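You operate a simulated robot arm through the tools that you are given. There is no shell and no other tool.

The job below is to be done with a simulated robot arm. You get a single attempt, and the scene is never put back.

Task
Close the coolant cart down: pump off, both pot valves shut, both gauges vented to zero.

Only the result counts: the job must be done as asked and must still hold three seconds after the hand-in. Knocking over, shifting, dropping, spilling or breaking anything else fails it.

Robot
A 7-joint arm with a two-finger parallel gripper, fixed in place. Base frame: the origin is on the floor under the middle of its stand, x ahead of it, y to its left, z up; the work surface is at about z = 0.645. Lengths are in m, angles in rad, forces in N, time in s.
It reaches about 1.372 m from its shoulder. Its first joint turns from -2.601 to 2.601 rad. Payload 3.43 kg.
The tool frame sits at the grasp point between the pads (the TCP): z along the fingers, y along the line on which they close. The tips reach 0.03 m beyond it. The gripper opens to 0.094 m. The fingers are 0.028 m wide and 0.01 m thick; the gripper's body (0.05 by 0.096 m) begins 0.055 m behind the TCP.
Orientation is that of the tool frame in the base frame, as [roll, pitch, yaw] about the fixed x, y, z axes, in that order (R = Rz(yaw) Ry(pitch) Rx(roll)). With the fingers straight down and closing along the base's y, the tool's x points along the base's -x, its y along +y and its z along -z.

Tools
- The arm moves only by the tool apply_moves. Its argument "increments" is a list of rows, each an object of numbers (a shift or turn left out is 0, a gripper value left out holds the last): "grip": the finger opening in m, from 0 to 0.094; "x", "y", "z": the shift along the tool's x, y, z in m; "wx", "wy", "wz": the turn, a rotation vector about the tool's x, y, z in rad. In form: [{"grip": .., "x": .., "y": .., "z": .., "wx": .., "wy": .., "wz": ..}, ...]. A call has 1 to 20 rows; each row shifts and turns the commanded pose from where the row before left it, along the tool's axes as they then stand. Rows are played at 5 a second. More than 0.05 m and 0.15 rad between two rows, or a gripper value outside its range, and nothing of the call is played. A pose out of reach is approached as far as the arm can. The call stops where the force on the tool passes 40 N (or 10 N more than at its start, if that is more) or the arm is blocked; 0.2 s more then pass. Each finger travels about 0.045 m/s and halts on what it meets, pressing with about 38 N; the grip force reading is that of the motor and also rises with nothing between the fingers. The clock runs only during rows and for 0.2 s after the last one: add rows that do not move to give the fingers time. It gives the time, the measured TCP pose, the force on the tool (base axes), the opening and the grip force at its end, in the units of the frame above (readings bear some noise), with the torque about the TCP (base axes, N m) and any sound that the robot's microphone picked up, and new pictures: "pictures" is both (left out), scene, wrist or none.
- Cameras (640 x 400 px; columns grow to the right, rows downward): "scene" is fixed at [0.4105, 0.4957, 1.4999]; the picture's right is [0.97, 0.24, 0.00], its down [0.19, -0.78, -0.60] and it looks along [-0.14, 0.58, -0.80] (base axes); focal length 233 px, centre (320, 200). "wrist" rides on the gripper at [0.076, 0.014, -0.103] in the tool frame; the picture's right is [-0.18, 0.98, 0.00], its down [-0.75, -0.14, -0.64] and it looks along [-0.63, -0.12, 0.77] (tool axes); focal length 243 px, centre (320, 200).
- probe_pixels(camera, pixels): there is no depth. For up to 12 entries [column, row, z] of the newest picture of that camera ("zoom" is the newest enlarged one), the place [x, y] in the base frame at which the ray of that pixel passes the height z, good to about 0.002 m, but the place of the scene camera against the robot may be out by one fixed shift of up to 0.018 m in any direction. The clock stands still meanwhile.
- zoom(camera, box): a new picture of the part [left, top, right, bottom] of that camera's present view, enlarged. The clock stands still meanwhile.
- job_done(): hands the job in; it is judged then, once.

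Leave the gripper open and the arm clear of the work at the hand-in unless told otherwise.

The tools are called after "Emit:" as a command line: name --argument value ..., lists and objects as JSON in quotes. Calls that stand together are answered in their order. apply_moves: Moves the arm, as the interface text tells. Its arguments: {"type":"object","properties":{"increments":{"type":"array","items":{"type":"object","properties":{"grip":{"type":"number"},"x":{"type":"number"},"y":{"type":"number"},"z":{"type":"number"},"wx":{"type":"number"},"wy":{"type":"number"},"wz":{"type":"number"}}}},"pictures":{"type":"string","enum":["both","scene","wrist","none"]}},"required":["increments"]} The other tools are called the same way: probe_pixels (camera, pixels) gives the place at which the rays of pixels pass given heights; zoom (camera, box) takes an enlarged picture of a part of a camera's view; job_done () hands the job in.

At the start:

```text
clock: 0.0
position: [0.1665, 0.9744, 1.0836]
orientation: [3.141, -0.001, 3.141]
force: [0.5, 0.8, 0.0]
moment: [0.0, 0.01, 0.01]
width: 0.0939
gripper_force: 0.1
```

scene: 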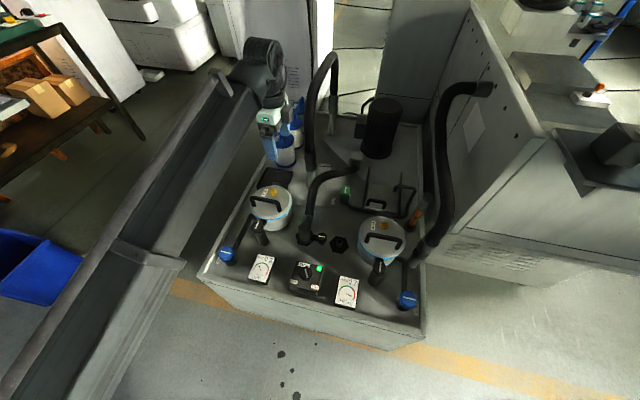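
wrist: 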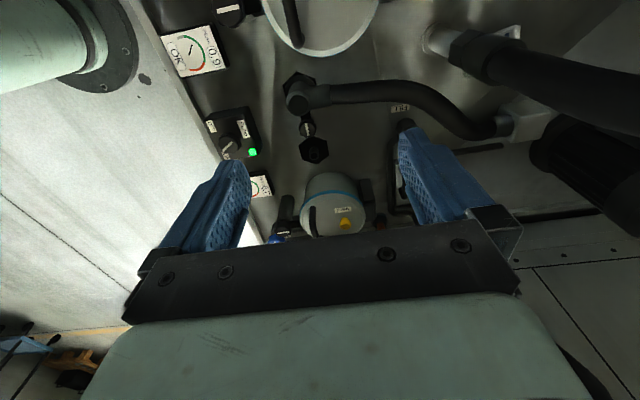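

I see a cart with two filter pots, two gauges, a switch box with a green lamp in the middle and two blue knobs. First I'll enlarge the parts of the scene to see the controls in detail.

Emit:
zoom --camera "scene" --box '[200, 170, 330, 300]'

Emit:
zoom --camera "scene" --box '[320, 190, 440, 320]'

Emit:
zoom --camera "scene" --box '[280, 240, 370, 310]'

Emit:
zoom --camera "wrist" --box '[150, 0, 420, 260]'

```text
3.08 times, centred on (265, 235) of scene
```

zoom: 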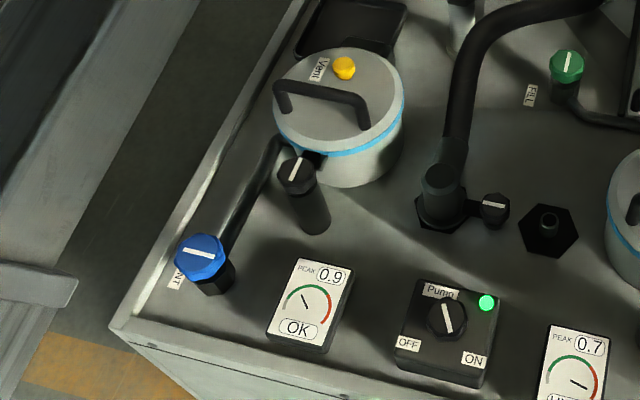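

```text
3.08 times, centred on (380, 255) of scene
```

zoom: 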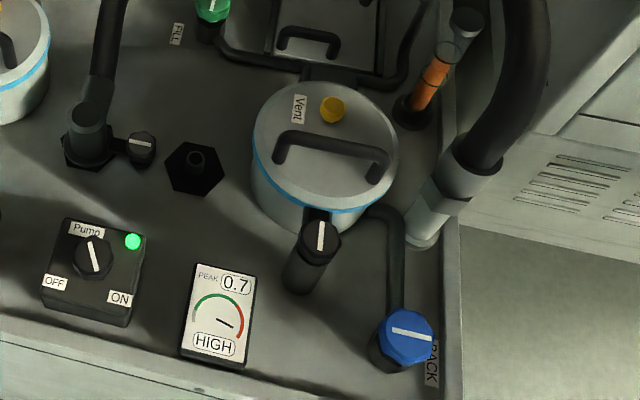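

```text
5.71 times, centred on (325, 275) of scene
```

zoom: 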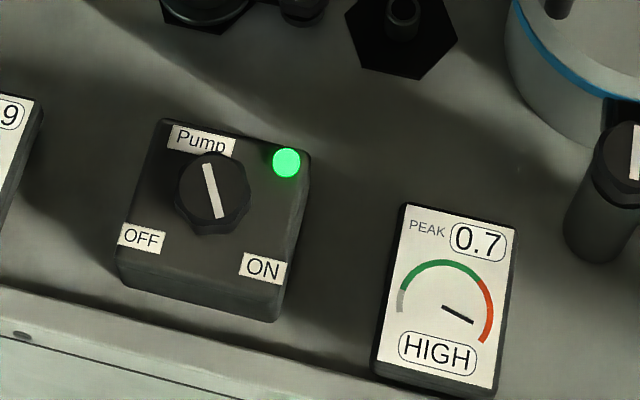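

```text
1.54 times, centred on (285, 130) of wrist
```

zoom: 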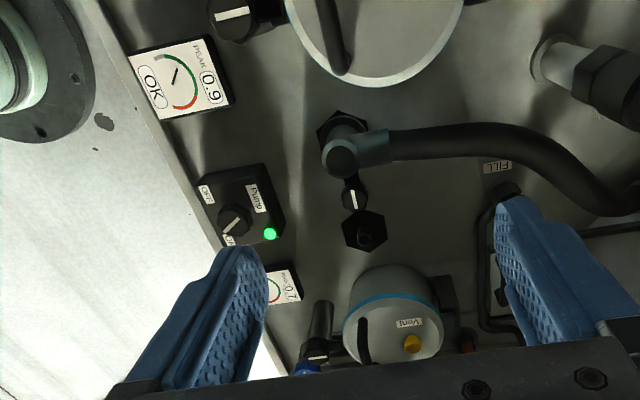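

I see a rotary pump switch (OFF left, ON right) with a lit green lamp at scene (306,270). There are two blue knobs (labels ending "..NT" and "BACK"), black knobs next to each pot, yellow vent buttons on the lids, and a green FILL valve. I'll probe positions to build a map.

Emit:
probe_pixels --camera "scene" --pixels '[[305, 271, 0.7], [228, 254, 0.72], [408, 298, 0.72], [270, 190, 0.8], [384, 226, 0.8], [260, 226, 0.75], [379, 265, 0.75], [262, 268, 0.68], [347, 290, 0.68], [203, 276, 0.645], [420, 347, 0.645], [346, 190, 0.7]]'

Emit:
zoom --camera "scene" --box '[210, 215, 290, 290]'

Emit:
zoom --camera "scene" --box '[365, 250, 435, 320]'

Emit:
zoom --camera "scene" --box '[240, 100, 420, 220]'

```text
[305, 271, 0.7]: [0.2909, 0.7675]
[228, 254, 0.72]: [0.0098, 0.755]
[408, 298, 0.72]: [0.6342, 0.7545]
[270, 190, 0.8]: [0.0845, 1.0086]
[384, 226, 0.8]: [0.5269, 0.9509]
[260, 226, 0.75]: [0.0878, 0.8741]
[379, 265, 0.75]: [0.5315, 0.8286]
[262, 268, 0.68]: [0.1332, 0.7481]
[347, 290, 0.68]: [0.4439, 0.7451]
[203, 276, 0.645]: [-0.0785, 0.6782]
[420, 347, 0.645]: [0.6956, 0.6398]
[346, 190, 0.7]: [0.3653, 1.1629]
```

```text
5.33 times, centred on (250, 252) of scene
```

zoom: 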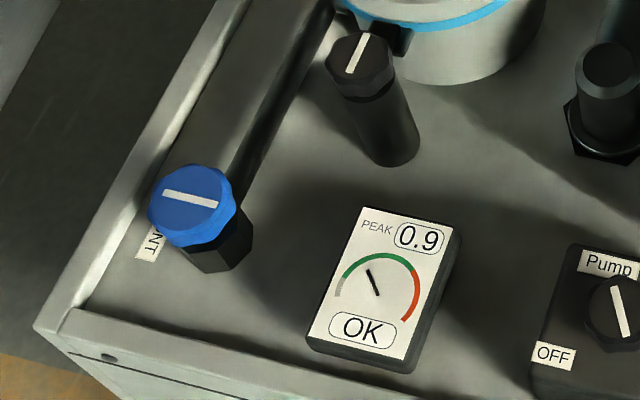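

```text
5.71 times, centred on (400, 285) of scene
```

zoom: 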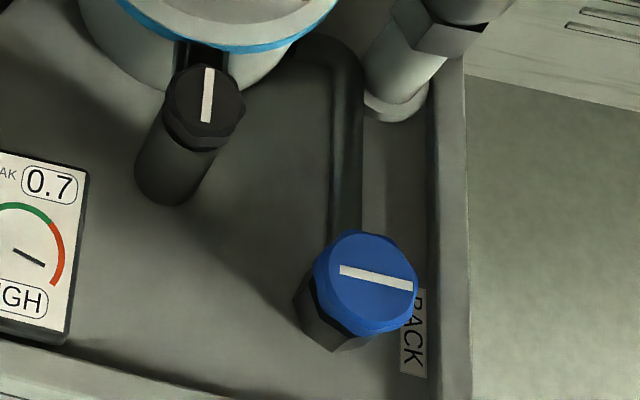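

```text
3.33 times, centred on (330, 160) of scene
```

zoom: 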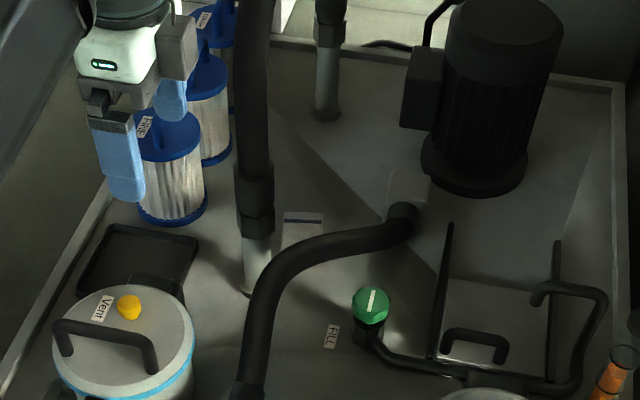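

The labels need a closer look. I'll move the arm back towards the left front of the cart, keeping it high, so the wrist camera can look at the left (FRONT) knob, gauge and pot.

Emit:
apply_moves --increments '[{"x": 0.036, "y": -0.036, "z": 0.0}, {"x": 0.036, "y": -0.036, "z": 0.0}, {"x": 0.036, "y": -0.036}, {"x": 0.036, "y": -0.036}, {"x": 0.036, "y": -0.036}, {"x": 0.036, "y": -0.036}]' --pictures "both"

```text
refused: row 1 steps farther than a row can; nothing moved
```

The step was slightly too long because the diagonal counts. I'll use smaller steps for the same move.

Emit:
apply_moves --increments '[{"x": 0.032, "y": -0.032}, {"x": 0.032, "y": -0.032}, {"x": 0.032, "y": -0.032}, {"x": 0.032, "y": -0.032}, {"x": 0.032, "y": -0.032}, {"x": 0.032, "y": -0.032}, {"x": 0.02, "y": -0.02}]' --pictures "both"

```text
clock: 1.6
position: [-0.0451, 0.7618, 1.0855]
orientation: [-3.142, -0.001, 3.141]
force: [0.5, 0.4, 0.7]
moment: [0.0, 0.04, 0.02]
width: 0.0939
gripper_force: 0.0
```

scene: 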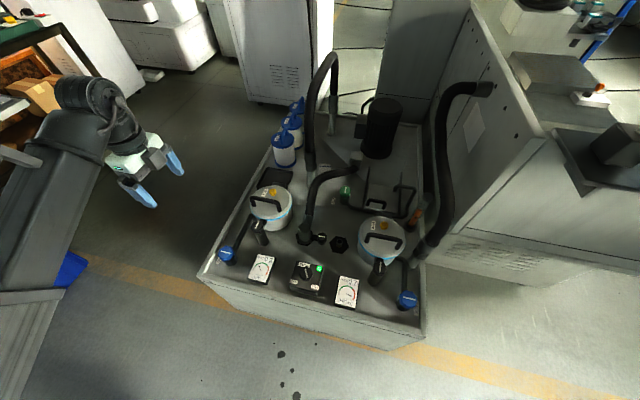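
wrist: 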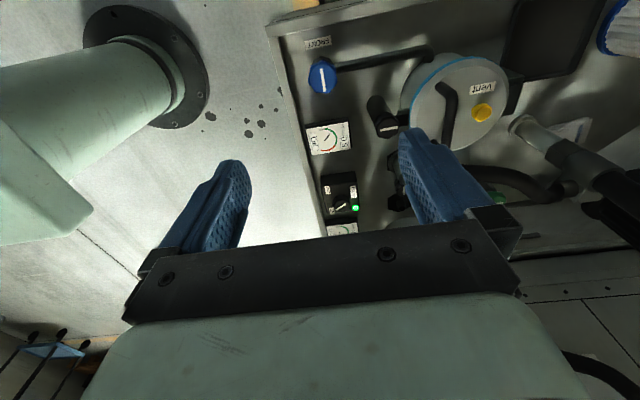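

Now I'll enlarge the wrist view of the left knob, gauge and pot.

Emit:
zoom --camera "wrist" --box '[270, 20, 420, 160]'

Emit:
zoom --camera "wrist" --box '[350, 40, 520, 160]'

Emit:
zoom --camera "wrist" --box '[295, 110, 395, 240]'

Emit:
zoom --camera "scene" --box '[200, 160, 330, 290]'

Emit:
probe_pixels --camera "wrist" --pixels '[[322, 77, 0.72], [388, 125, 0.75], [340, 205, 0.7], [481, 113, 0.8], [328, 137, 0.68], [448, 112, 0.82]]'

```text
2.86 times, centred on (345, 90) of wrist
```

zoom: 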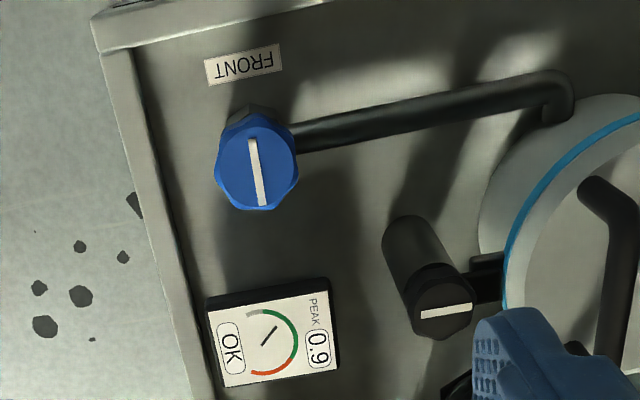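

```text
3.33 times, centred on (435, 100) of wrist
```

zoom: 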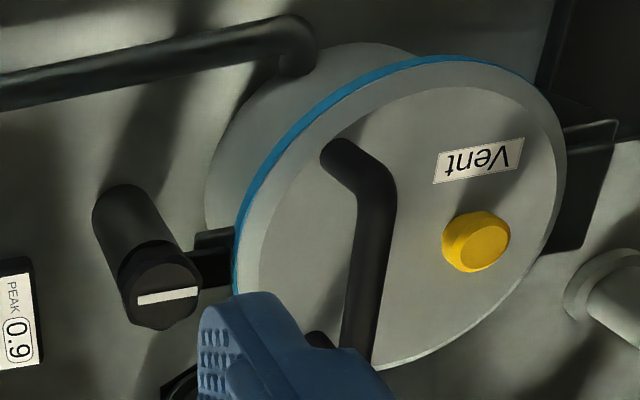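

```text
3.08 times, centred on (345, 175) of wrist
```

zoom: 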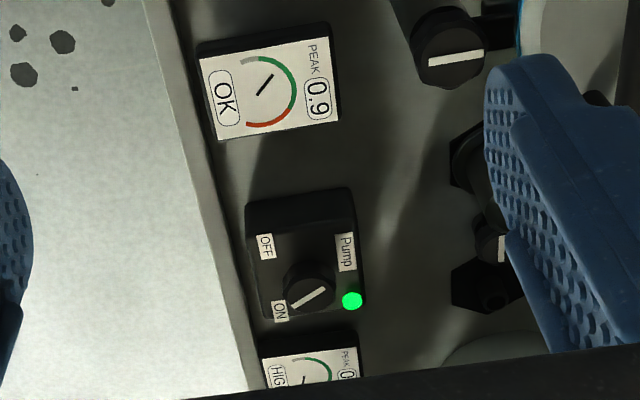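

```text
3.08 times, centred on (265, 225) of scene
```

zoom: 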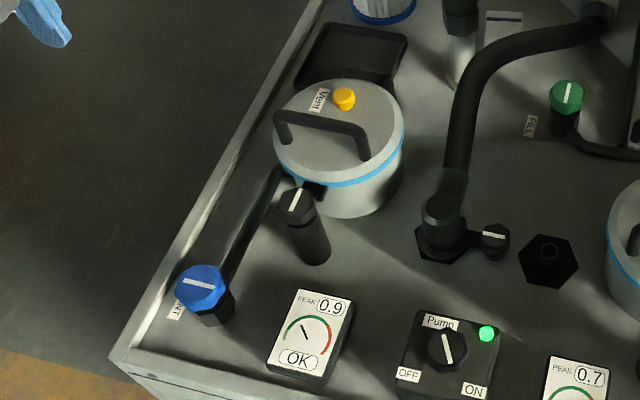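

```text
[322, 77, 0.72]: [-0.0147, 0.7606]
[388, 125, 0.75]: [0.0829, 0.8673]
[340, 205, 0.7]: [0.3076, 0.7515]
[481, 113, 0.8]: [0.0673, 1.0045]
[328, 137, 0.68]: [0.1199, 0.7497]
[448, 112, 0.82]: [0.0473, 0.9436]
```

The label by the left blue knob reads FRONT, and its pipe runs to the front pot. The black knob stands on a post joined directly to the pot. I can't yet tell which are the pot valves and how they stand, so I'll look at the middle of the cart from closer.

Emit:
apply_moves --increments '[{"x": -0.045, "y": 0.015, "z": 0.01}, {"x": -0.045, "y": 0.015, "z": 0.01}, {"x": -0.045, "y": 0.015, "z": 0.01}, {"x": -0.045, "y": 0.015, "z": 0.01}, {"x": -0.045, "y": 0.015, "z": 0.01}]' --pictures "both"

```text
clock: 2.8
position: [0.1787, 0.8375, 1.0361]
orientation: [-3.14, 0.001, -3.141]
force: [0.1, -0.3, 0.0]
moment: [-0.01, -0.02, 0.02]
width: 0.094
gripper_force: 0.0
```

scene: 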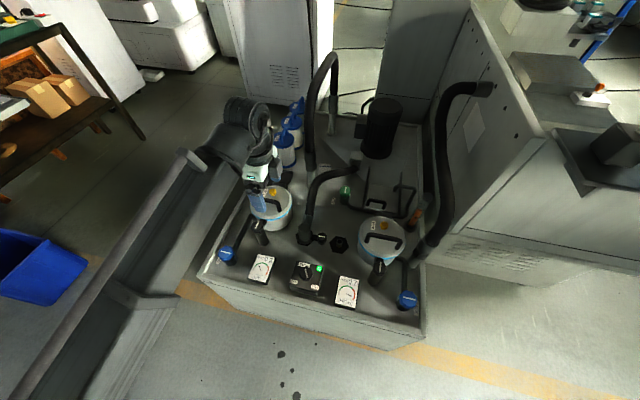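
wrist: 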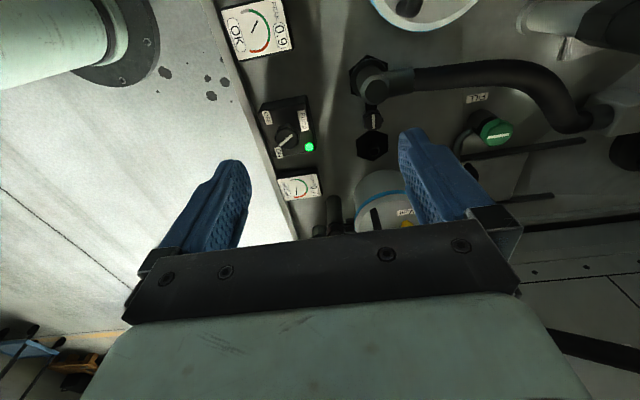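

Emit:
zoom --camera "wrist" --box '[330, 30, 560, 180]'

Emit:
zoom --camera "wrist" --box '[215, 0, 345, 240]'

Emit:
zoom --camera "wrist" --box '[250, 90, 330, 160]'

Emit:
probe_pixels --camera "wrist" --pixels '[[287, 134, 0.7], [287, 134, 0.72], [309, 147, 0.69], [280, 154, 0.69], [266, 118, 0.69], [370, 120, 0.7], [496, 130, 0.72], [372, 85, 0.72]]'

```text
2.67 times, centred on (445, 105) of wrist
```

zoom: 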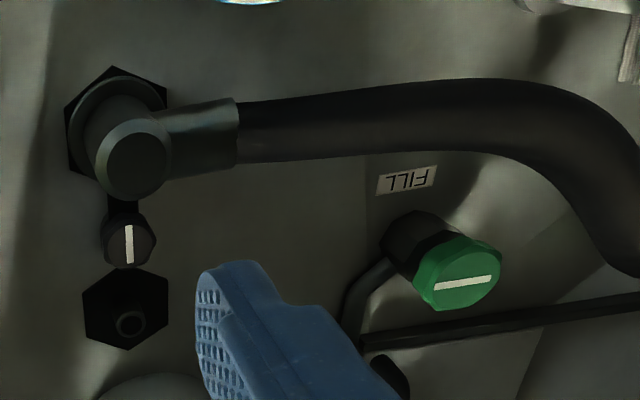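

```text
1.67 times, centred on (280, 120) of wrist
```

zoom: 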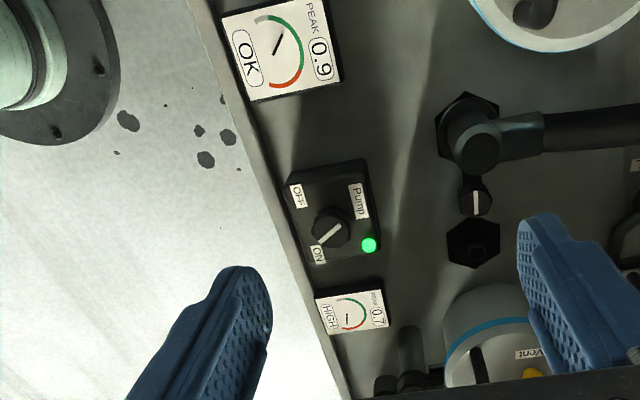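

```text
5.71 times, centred on (290, 125) of wrist
```

zoom: 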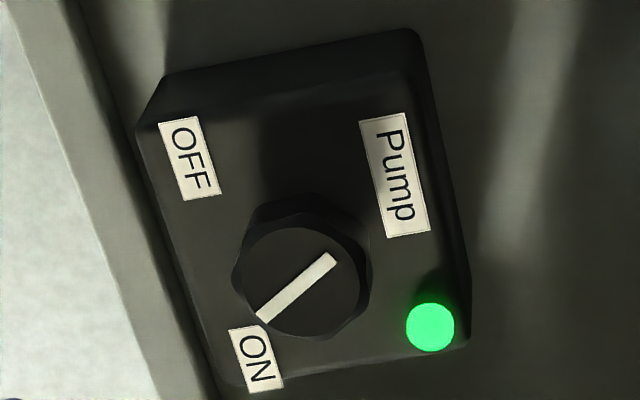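

```text
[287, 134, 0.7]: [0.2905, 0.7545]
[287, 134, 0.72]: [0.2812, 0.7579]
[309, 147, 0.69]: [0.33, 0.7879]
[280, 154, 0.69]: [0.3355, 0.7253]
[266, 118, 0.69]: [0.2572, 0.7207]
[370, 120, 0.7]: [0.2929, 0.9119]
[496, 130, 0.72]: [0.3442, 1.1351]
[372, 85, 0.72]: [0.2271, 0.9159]
```

The pump switch line points at ON. The knob top works out to about (0.295, 0.752, 0.71) from the two wrist views. The black posts look like lid clamps: there's a lug on the pot with a hinge opposite. That makes the blue FRONT and BACK knobs the pot valves. The pump comes first, so I'll move above its knob, turning the gripper so the fingers will miss the lamp.

Emit:
apply_moves --increments '[{"x": -0.0233, "y": -0.0171, "z": 0.034}, {"x": -0.0233, "y": -0.0171, "z": 0.034}, {"x": -0.0233, "y": -0.0171, "z": 0.034}, {"x": -0.0233, "y": -0.0171, "z": 0.034}, {"x": -0.0233, "y": -0.0171, "z": 0.034}, {"wz": -0.14, "grip": 0.07}, {"wz": -0.14}, {"wz": -0.14}, {"wz": -0.14}]' --pictures "both"

```text
clock: 4.8
position: [0.296, 0.7501, 0.8655]
orientation: [-3.141, 0.0, -2.58]
force: [0.0, -0.6, 0.8]
moment: [0.01, 0.0, -0.03]
width: 0.0701
gripper_force: 0.1
```

scene: 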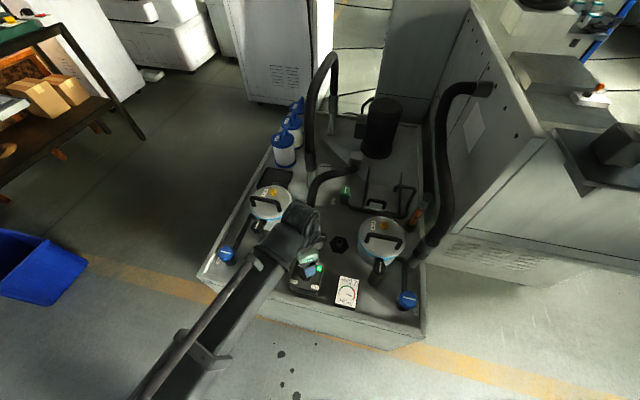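
wrist: 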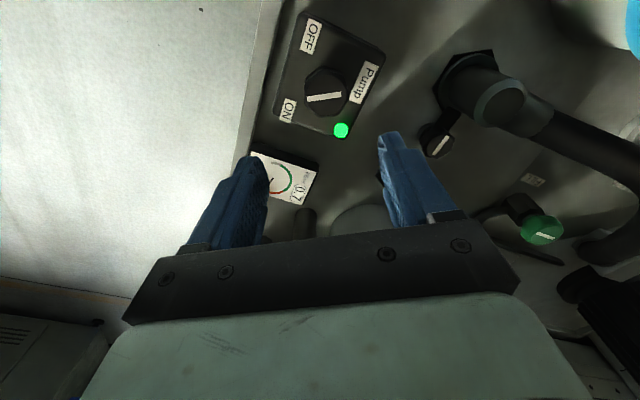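

The pump knob is at about (325,92) in the wrist view. I'll enlarge it to centre precisely.

Emit:
zoom --camera "wrist" --box '[270, 10, 390, 150]'

Emit:
probe_pixels --camera "wrist" --pixels '[[325, 92, 0.71], [325, 92, 0.7], [340, 130, 0.69]]'

```text
2.86 times, centred on (330, 80) of wrist
```

zoom: 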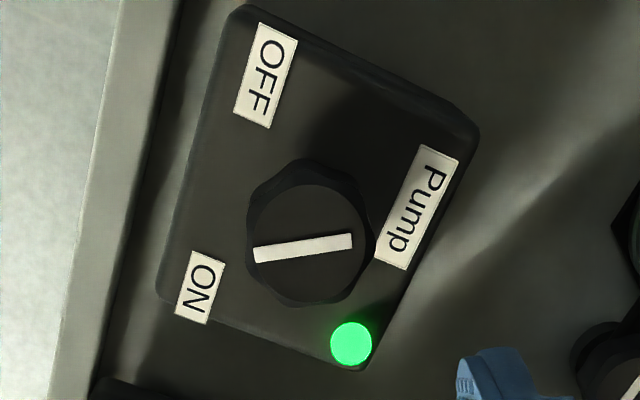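

```text
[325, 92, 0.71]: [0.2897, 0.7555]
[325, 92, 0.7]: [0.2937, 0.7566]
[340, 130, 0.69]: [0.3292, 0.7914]
```

The knob centre is at about (326,95), some 6 mm off along the finger line. The white line lies along the closing direction. I'll correct that and descend to about 2 cm above the knob top, so the tips straddle it.

Emit:
apply_moves --increments '[{"y": 0.006, "z": 0.03}, {"z": 0.03}, {"z": 0.03}, {"z": 0.02}, {"z": 0.015}]' --pictures "wrist"

```text
clock: 6.0
position: [0.2915, 0.7564, 0.7406]
orientation: [3.141, -0.001, -2.582]
force: [-0.3, -1.0, 0.0]
moment: [-0.01, 0.01, 0.02]
width: 0.0703
gripper_force: 0.1
```

wrist: 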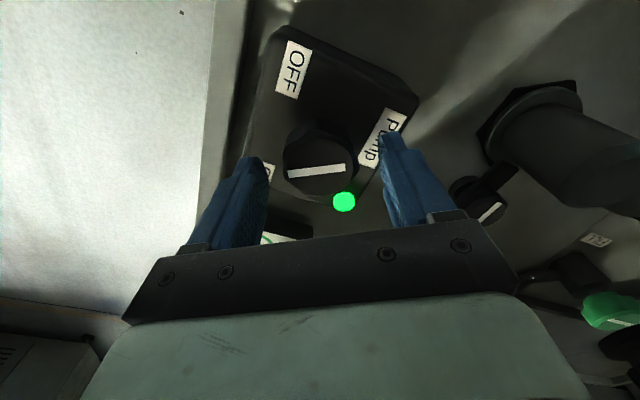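

I'll enlarge this to see whether the tips straddle the knob.

Emit:
zoom --camera "wrist" --box '[230, 90, 410, 240]'

Emit:
zoom --camera "scene" --box '[270, 230, 350, 310]'

```text
2.67 times, centred on (320, 165) of wrist
```

zoom: 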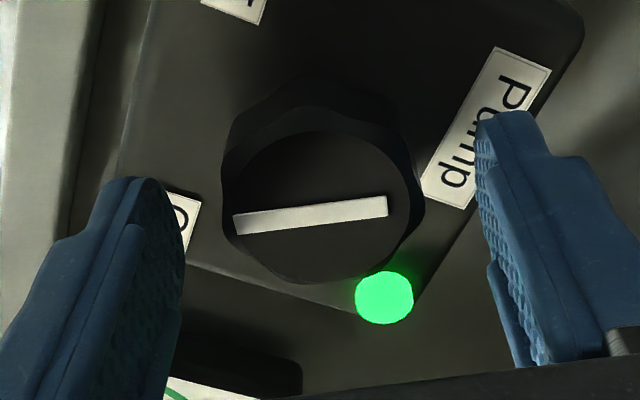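

```text
5.00 times, centred on (310, 270) of scene
```

zoom: 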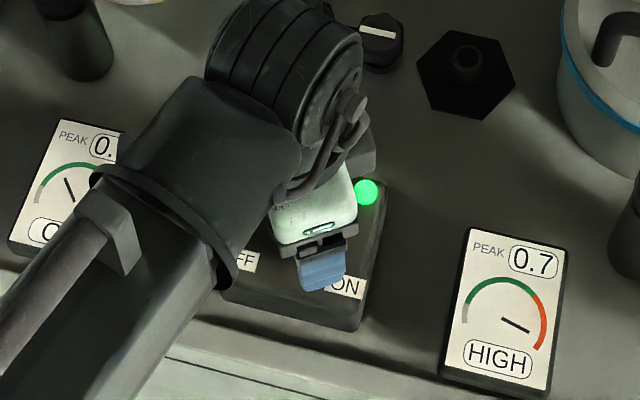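

The knob looks centred sideways and a few millimetres towards the camera, with its top at about z 0.727. I'll nudge 4 mm in tool x and 4 mm down, then close on it.

Emit:
apply_moves --increments '[{"x": 0.004, "z": 0.004}, {"grip": 0.0}, {}, {}, {}]' --pictures "wrist"

```text
clock: 7.2
position: [0.2878, 0.7541, 0.736]
orientation: [3.14, 0.0, -2.581]
force: [-7.7, 9.2, -2.2]
moment: [0.4, -0.07, 0.02]
width: 0.0437
gripper_force: 45.2
```

wrist: 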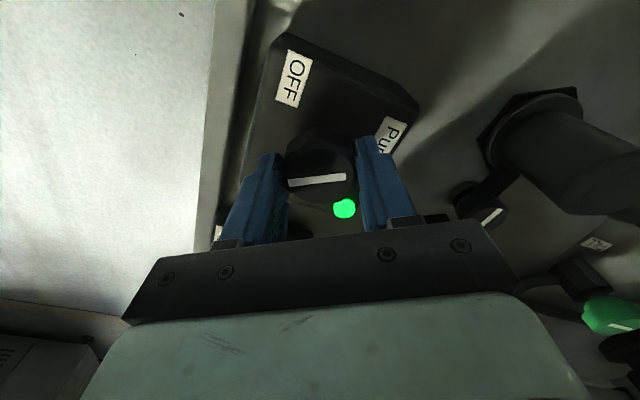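

The knob is gripped (width 0.0437), with about 12 N of sideways push. I'll relieve that slightly, then begin turning clockwise from above, towards OFF.

Emit:
apply_moves --increments '[{"y": 0.001}, {"wz": 0.1}, {"wz": 0.1}, {"wz": 0.1}]' --pictures "wrist"

```text
clock: 8.2
position: [0.2891, 0.7561, 0.7355]
orientation: [-3.139, 0.001, -2.882]
force: [-7.6, 4.9, -7.2]
moment: [-0.13, -0.67, 0.04]
width: 0.0435
gripper_force: 44.8
```

wrist: 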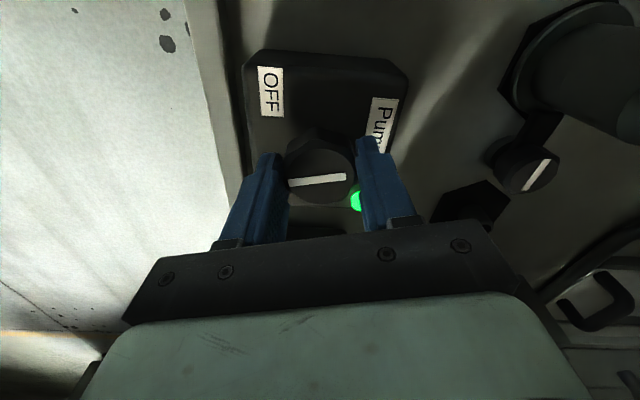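

The line turned with the fingers, so the knob is following. I'll keep turning.

Emit:
apply_moves --increments '[{"wz": 0.1}, {"wz": 0.1}, {"wz": 0.1}, {"wz": 0.1}, {"wz": 0.1}]' --pictures "both"

```text
clock: 9.4
position: [0.2889, 0.7551, 0.7366]
orientation: [3.141, 0.001, 2.899]
force: [-8.6, 6.7, -6.9]
moment: [0.3, 0.2, -0.06]
width: 0.0436
gripper_force: 44.4
```

scene: 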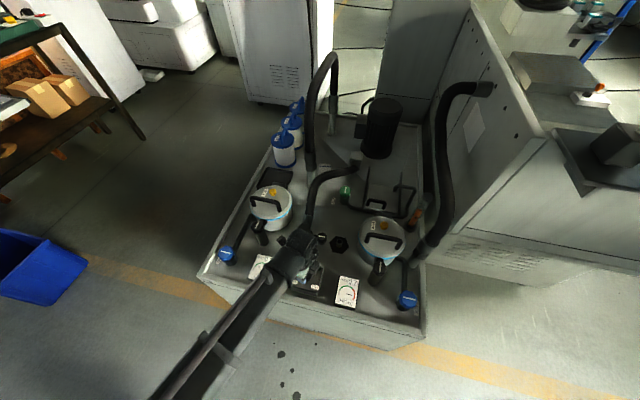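
wrist: 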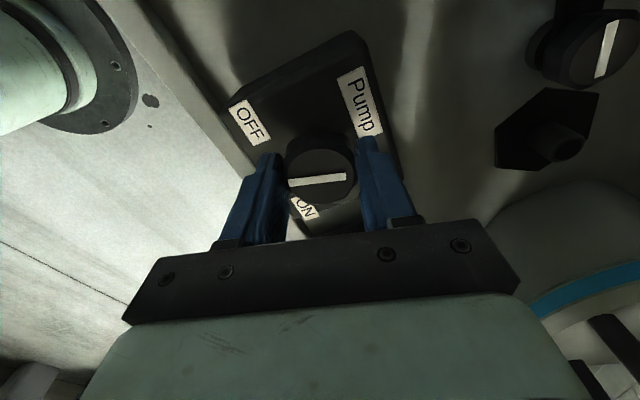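

The line now lies between OFF and ON, after 0.8 rad. I'll continue in small steps and watch the torque for a stop.

Emit:
apply_moves --increments '[{"wz": 0.1}, {"wz": 0.1}, {"wz": 0.1}]' --pictures "wrist"

```text
clock: 10.2
position: [0.2889, 0.756, 0.7362]
orientation: [3.141, -0.001, 2.601]
force: [-6.5, 6.1, 0.2]
moment: [0.3, 0.76, 0.49]
width: 0.0435
gripper_force: 44.8
```

wrist: 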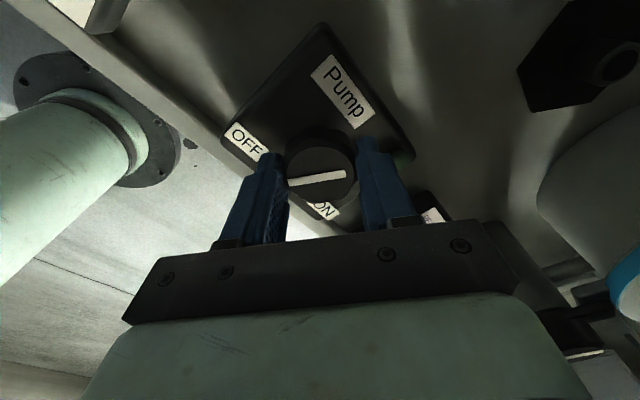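

The z torque has risen to 0.49 Nm, the line is starting to lag the fingers, and the lamp at about (405,160) looks dark. I'll zoom to check.

Emit:
zoom --camera "wrist" --box '[210, 20, 440, 230]'

Emit:
zoom --camera "scene" --box '[240, 220, 370, 320]'

```text
1.90 times, centred on (325, 125) of wrist
```

zoom: 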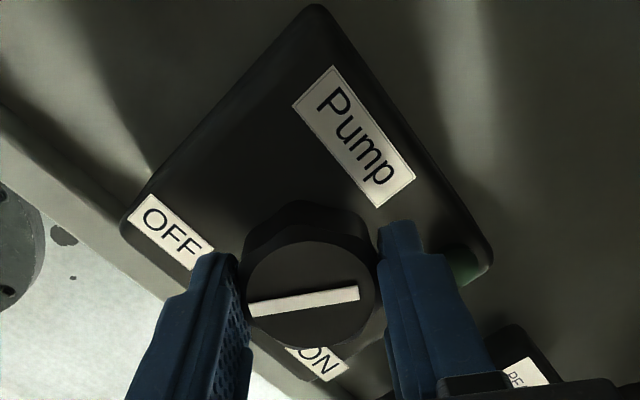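

```text
4.00 times, centred on (305, 270) of scene
```

zoom: 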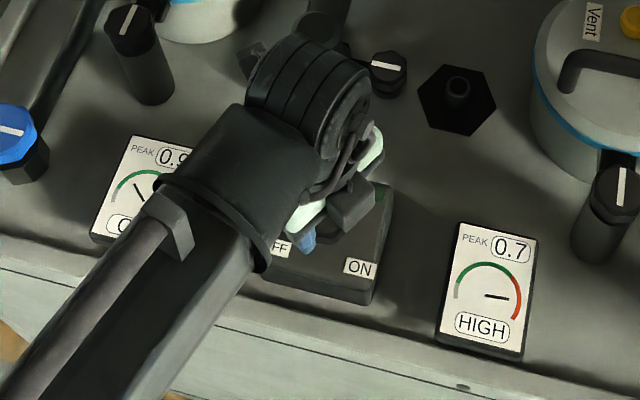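

The lamp is now dark and the knob is at its stop, so the pump is off. The BACK gauge needle has moved slightly too. I'll open the fingers a little, lift clear and look at the gauges.

Emit:
apply_moves --increments '[{"wz": -0.05}, {"grip": 0.055}, {}, {"z": -0.04}, {"z": -0.05}, {"z": -0.05}, {"x": 0.03}, {"x": 0.04}]' --pictures "both"

```text
clock: 12.0
position: [0.2282, 0.7856, 0.8749]
orientation: [3.14, 0.002, 2.652]
force: [-1.4, -0.1, -0.1]
moment: [0.0, -0.01, 0.0]
width: 0.055
gripper_force: 0.0
```

scene: 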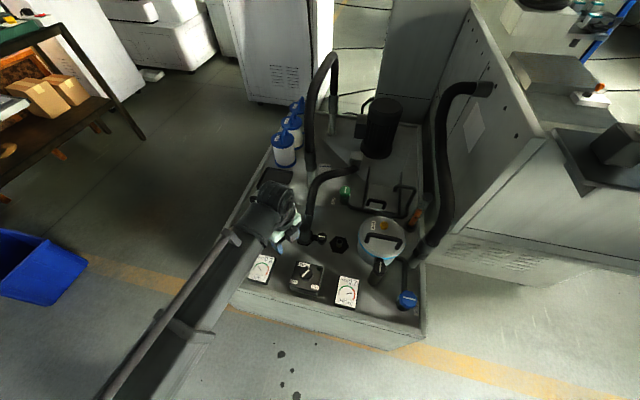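
wrist: 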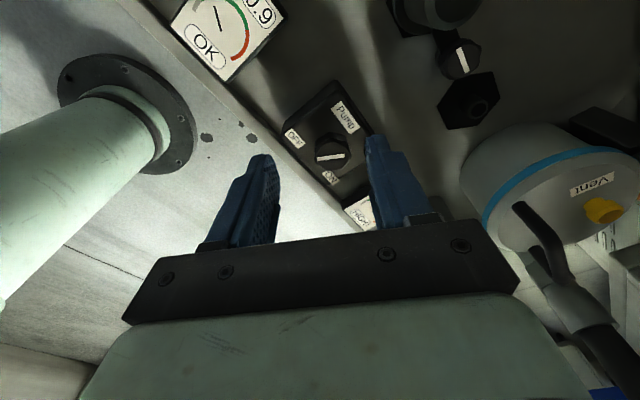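

Emit:
zoom --camera "scene" --box '[240, 245, 370, 315]'

Emit:
zoom --camera "scene" --box '[360, 210, 430, 320]'

Emit:
zoom --camera "wrist" --box '[450, 120, 640, 260]'

```text
4.92 times, centred on (305, 280) of scene
```

zoom: 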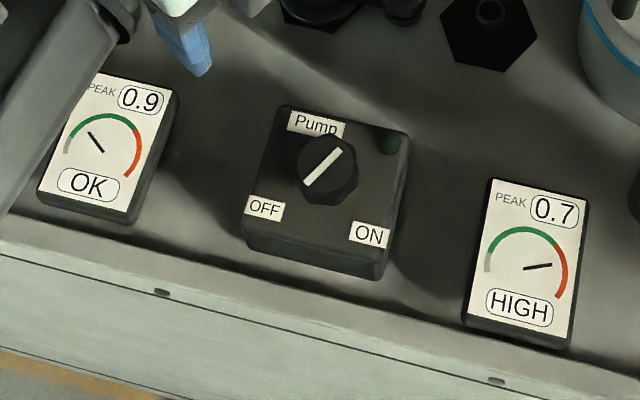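

```text
3.64 times, centred on (395, 265) of scene
```

zoom: 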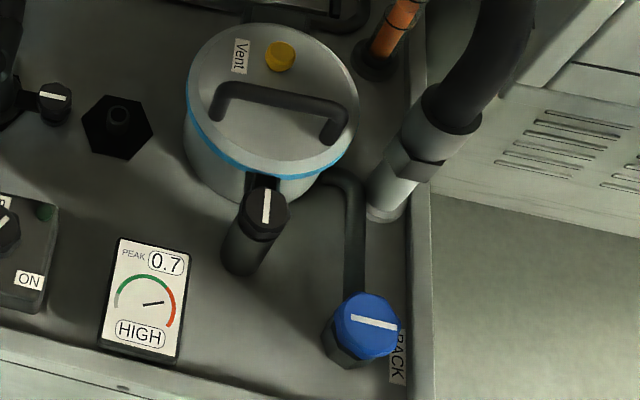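

```text
2.86 times, centred on (545, 190) of wrist
```

zoom: 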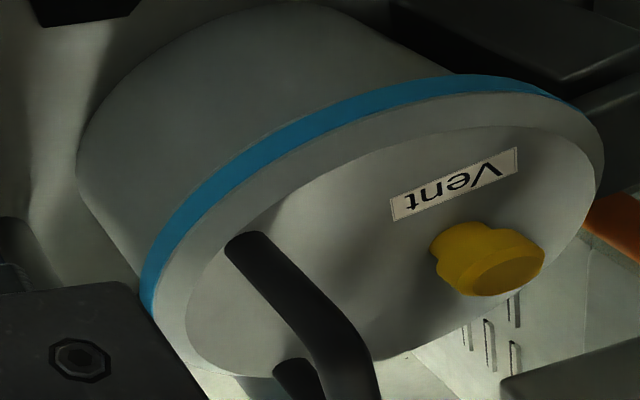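

Both gauge needles are slowly falling with the pump off, so the pots are bleeding back through open valves. That supports the blue knobs being open now, with their lines along x. Next I'll move above the FRONT knob at about (-0.010, 0.760) and turn the gripper so there's room for a 90° clockwise turn.

Emit:
apply_moves --increments '[{"x": 0.033, "y": -0.0225, "grip": 0.08}, {"x": 0.033, "y": -0.0225}, {"x": 0.033, "y": -0.0225}, {"x": 0.033, "y": -0.0225}, {"x": 0.033, "y": -0.0225}, {"x": 0.033, "y": -0.0225}, {"wz": -0.14}, {"wz": -0.14}, {"wz": -0.14}, {"wz": -0.14}, {"wz": -0.14}, {"wz": -0.14}, {"wz": -0.14}, {"wz": -0.14}, {"wz": -0.14}]' --pictures "both"

```text
clock: 15.2
position: [-0.0097, 0.7612, 0.877]
orientation: [-3.14, 0.0, -2.369]
force: [-0.5, 0.1, -0.3]
moment: [0.01, -0.02, -0.01]
width: 0.08
gripper_force: 0.1
```

scene: 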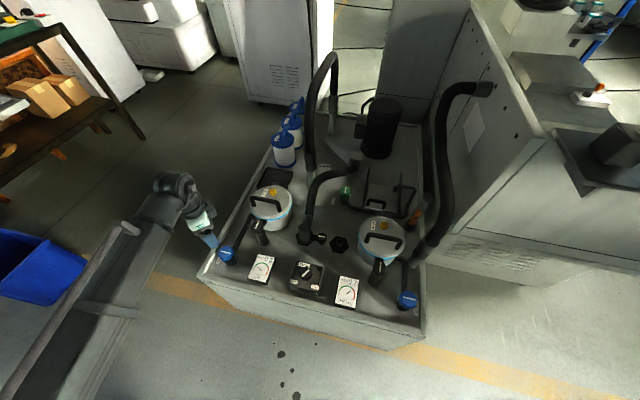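
wrist: 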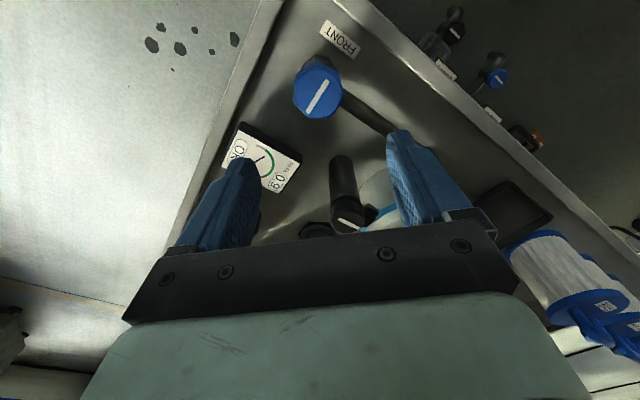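

There's more hardware beyond the cart's left rim, at wrist (450,25), (495,70) and (525,140). I'll zoom in on it, and on the knob and gauges.

Emit:
zoom --camera "wrist" --box '[400, 0, 560, 160]'

Emit:
zoom --camera "wrist" --box '[220, 10, 400, 240]'

Emit:
zoom --camera "scene" --box '[240, 245, 370, 315]'

Emit:
zoom --camera "scene" --box '[190, 150, 310, 290]'

```text
2.50 times, centred on (480, 80) of wrist
```

zoom: 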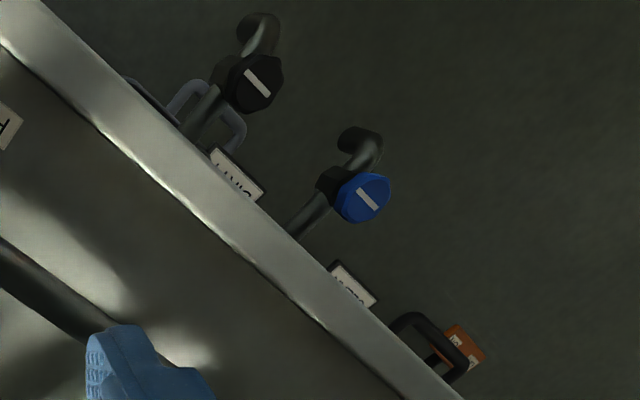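

```text
1.74 times, centred on (310, 125) of wrist
```

zoom: 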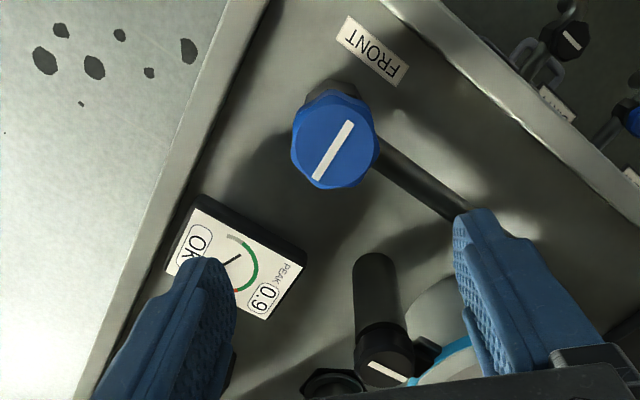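

```text
4.92 times, centred on (305, 280) of scene
```

zoom: 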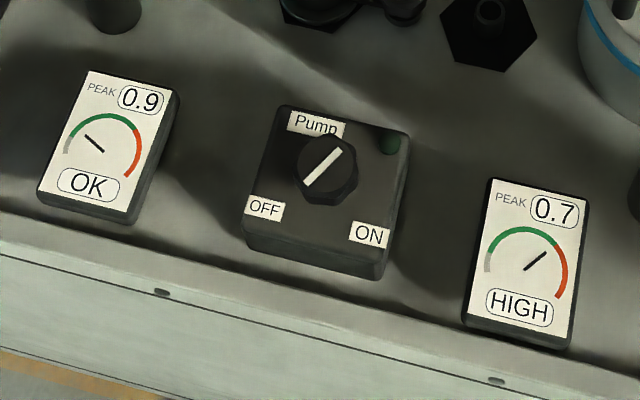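

```text
2.86 times, centred on (250, 220) of scene
```

zoom: 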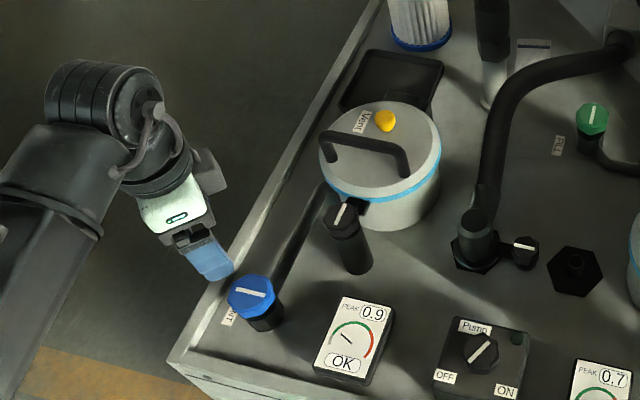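

Beyond the left rim there are separate side valves with drain-type labels, which aren't the pot valves. Both gauge needles keep falling slowly. The FRONT knob sits nearly under the TCP, so I'll descend partway and check the alignment.

Emit:
apply_moves --increments '[{"x": 0.002, "y": -0.001, "z": 0.04}, {"z": 0.04}, {"z": 0.03}]' --pictures "wrist"

Emit:
zoom --camera "wrist" --box '[220, 60, 420, 240]'

```text
clock: 16.0
position: [-0.0125, 0.7588, 0.7661]
orientation: [3.141, 0.0, -2.372]
force: [-0.1, -0.3, -0.4]
moment: [0.0, -0.01, -0.02]
width: 0.0799
gripper_force: 0.1
```

wrist: 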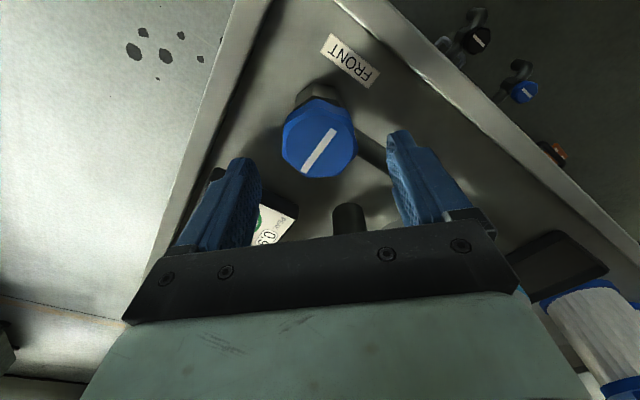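

```text
2.22 times, centred on (320, 150) of wrist
```

zoom: 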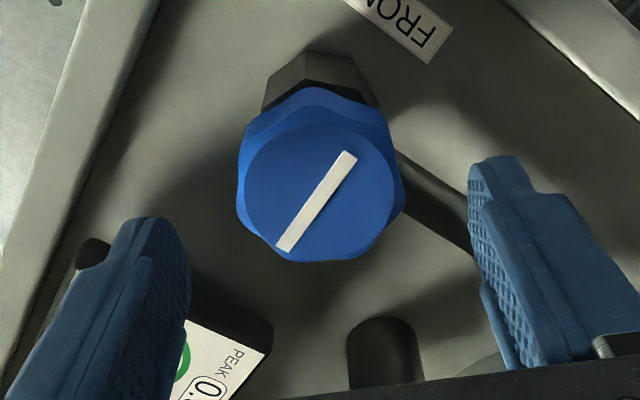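

The FRONT knob is centred under the TCP, with its top at about z 0.721. I'll go down 29 mm so the tips overlap it by roughly 14 mm, then close.

Emit:
apply_moves --increments '[{"z": 0.015}, {"z": 0.014}, {"grip": 0.0}, {}, {}, {}]' --pictures "wrist"

```text
clock: 17.4
position: [-0.0118, 0.7601, 0.7378]
orientation: [3.14, 0.001, -2.372]
force: [1.4, -2.7, -5.3]
moment: [0.3, -0.15, -0.05]
width: 0.0511
gripper_force: 45.1
```

wrist: 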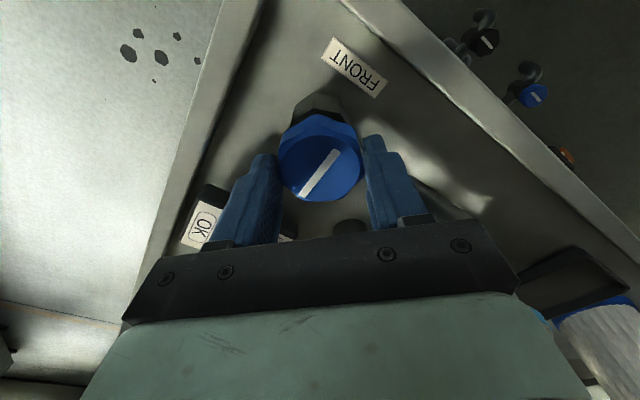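

The knob is gripped at 0.051 m with little side force. I'll turn clockwise from above by a small amount first, to learn which way it moves.

Emit:
apply_moves --increments '[{"wz": 0.08}, {"wz": 0.08}, {"wz": 0.08}]' --pictures "wrist"

```text
clock: 18.2
position: [-0.0128, 0.7591, 0.7374]
orientation: [-3.141, 0.0, -2.613]
force: [3.3, -3.7, -4.7]
moment: [-0.13, 0.07, -0.02]
width: 0.0508
gripper_force: 45.0
```

wrist: 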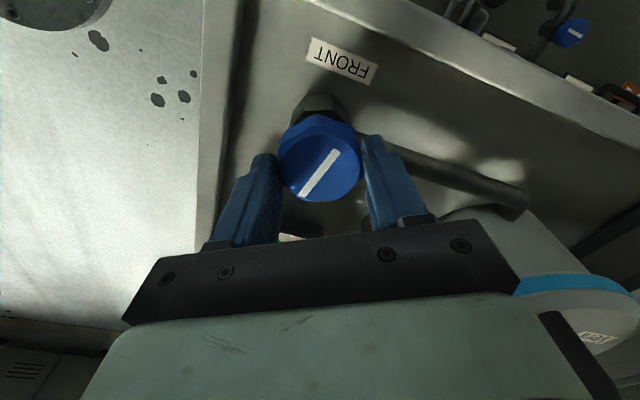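

It turns clockwise freely, and the line moves with the fingers. I'll continue the clockwise turn.

Emit:
apply_moves --increments '[{"wz": 0.1}, {"wz": 0.1}, {"wz": 0.1}, {"wz": 0.1}, {"wz": 0.1}, {"wz": 0.1}, {"wz": 0.1}, {"wz": 0.1}]' --pictures "wrist"

```text
clock: 20.0
position: [-0.0113, 0.7596, 0.7376]
orientation: [3.141, 0.002, 2.87]
force: [10.1, -5.4, -3.5]
moment: [-0.62, -0.53, -0.02]
width: 0.0514
gripper_force: 44.6
```

wrist: 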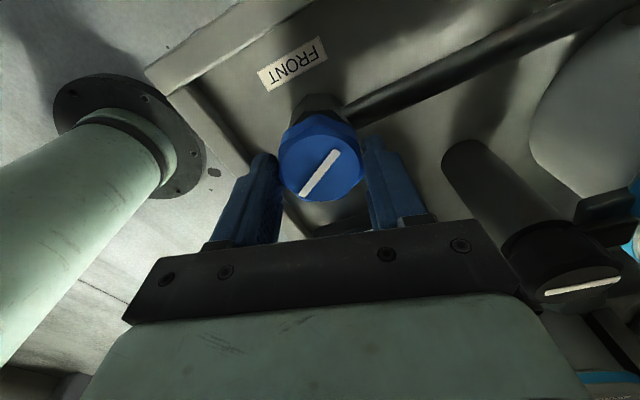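

It has turned 1.04 rad and is still free. I'll continue towards the 90° position.

Emit:
apply_moves --increments '[{"wz": 0.1}, {"wz": 0.1}, {"wz": 0.1}, {"wz": 0.1}, {"wz": 0.08}]' --pictures "both"

```text
clock: 21.2
position: [-0.0115, 0.7604, 0.737]
orientation: [3.141, -0.003, 2.39]
force: [10.5, 12.5, 0.3]
moment: [-0.74, -1.0, 0.04]
width: 0.0513
gripper_force: 45.4
```

scene: 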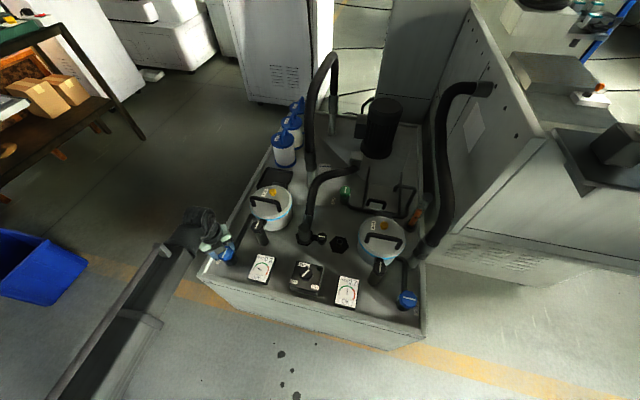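
wrist: 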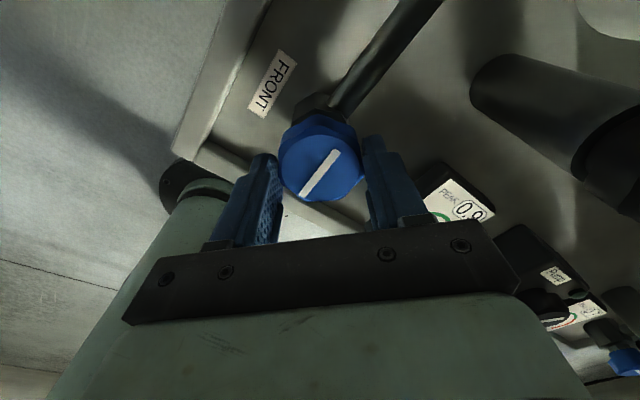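

It has turned about 1.52 rad with no stop felt yet, and the line now lies along the pipe. I'll check the gauges for any change in how they fall.

Emit:
zoom --camera "scene" --box '[240, 245, 370, 315]'

Emit:
zoom --camera "scene" --box '[200, 220, 290, 290]'

```text
4.92 times, centred on (305, 280) of scene
```

zoom: 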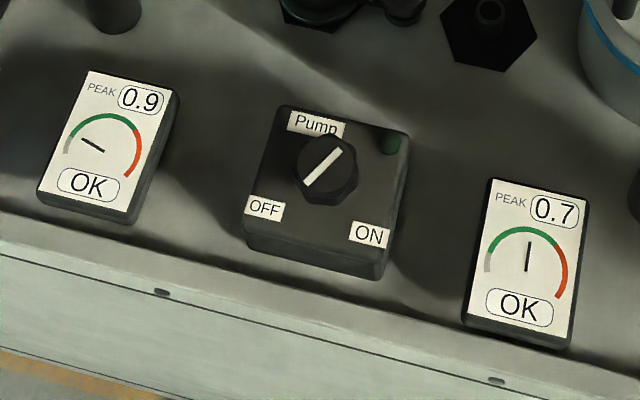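

```text
5.71 times, centred on (245, 255) of scene
```

zoom: 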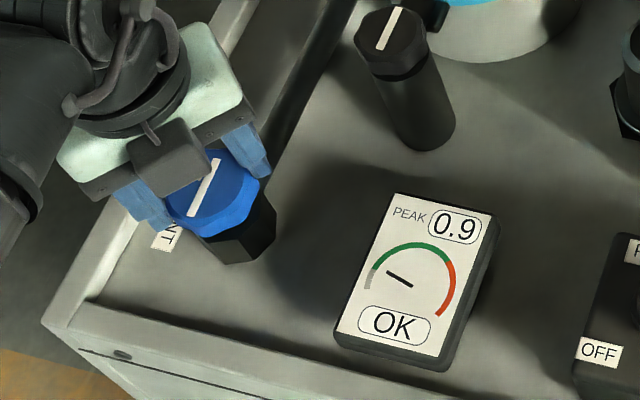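

The front needle seems to have slowed while the back one keeps dropping. I'll add a bit more turn to feel for a stop, then wait a few seconds to see whether the front gauge holds.

Emit:
apply_moves --increments '[{"wz": 0.06}, {"wz": 0.04}, {}, {}, {}, {}, {}, {}, {}, {}, {}, {}, {}, {}, {}]' --pictures "both"

Emit:
zoom --camera "scene" --box '[240, 245, 370, 315]'

```text
clock: 24.4
position: [-0.0111, 0.7616, 0.7372]
orientation: [3.139, -0.006, 2.291]
force: [5.5, 32.2, 12.0]
moment: [0.24, -0.48, 0.79]
width: 0.0517
gripper_force: 45.2
```

scene: 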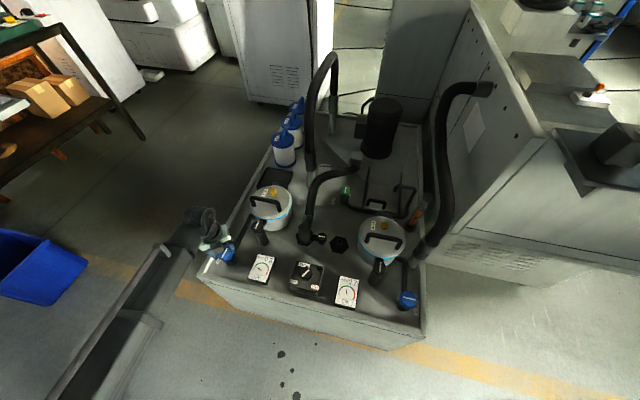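
wrist: 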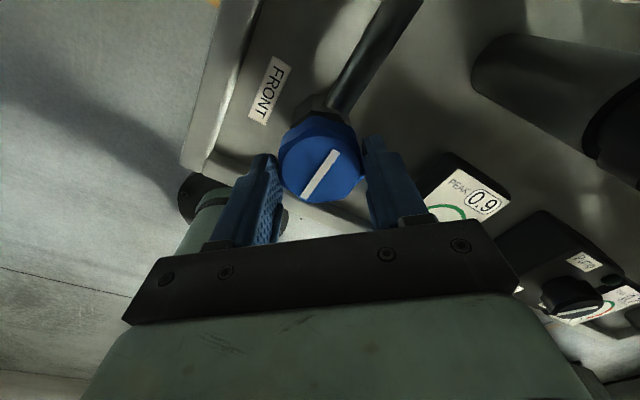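

```text
4.92 times, centred on (305, 280) of scene
```

zoom: 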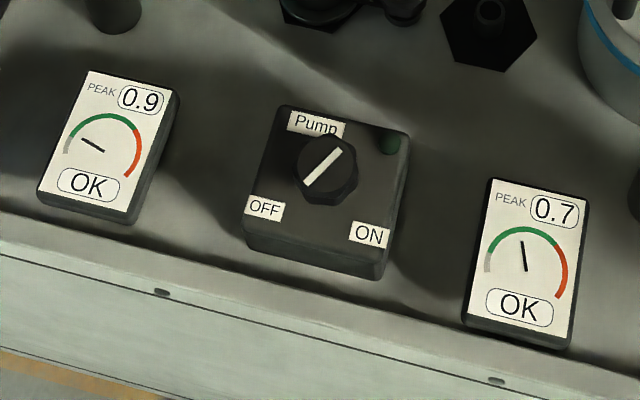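

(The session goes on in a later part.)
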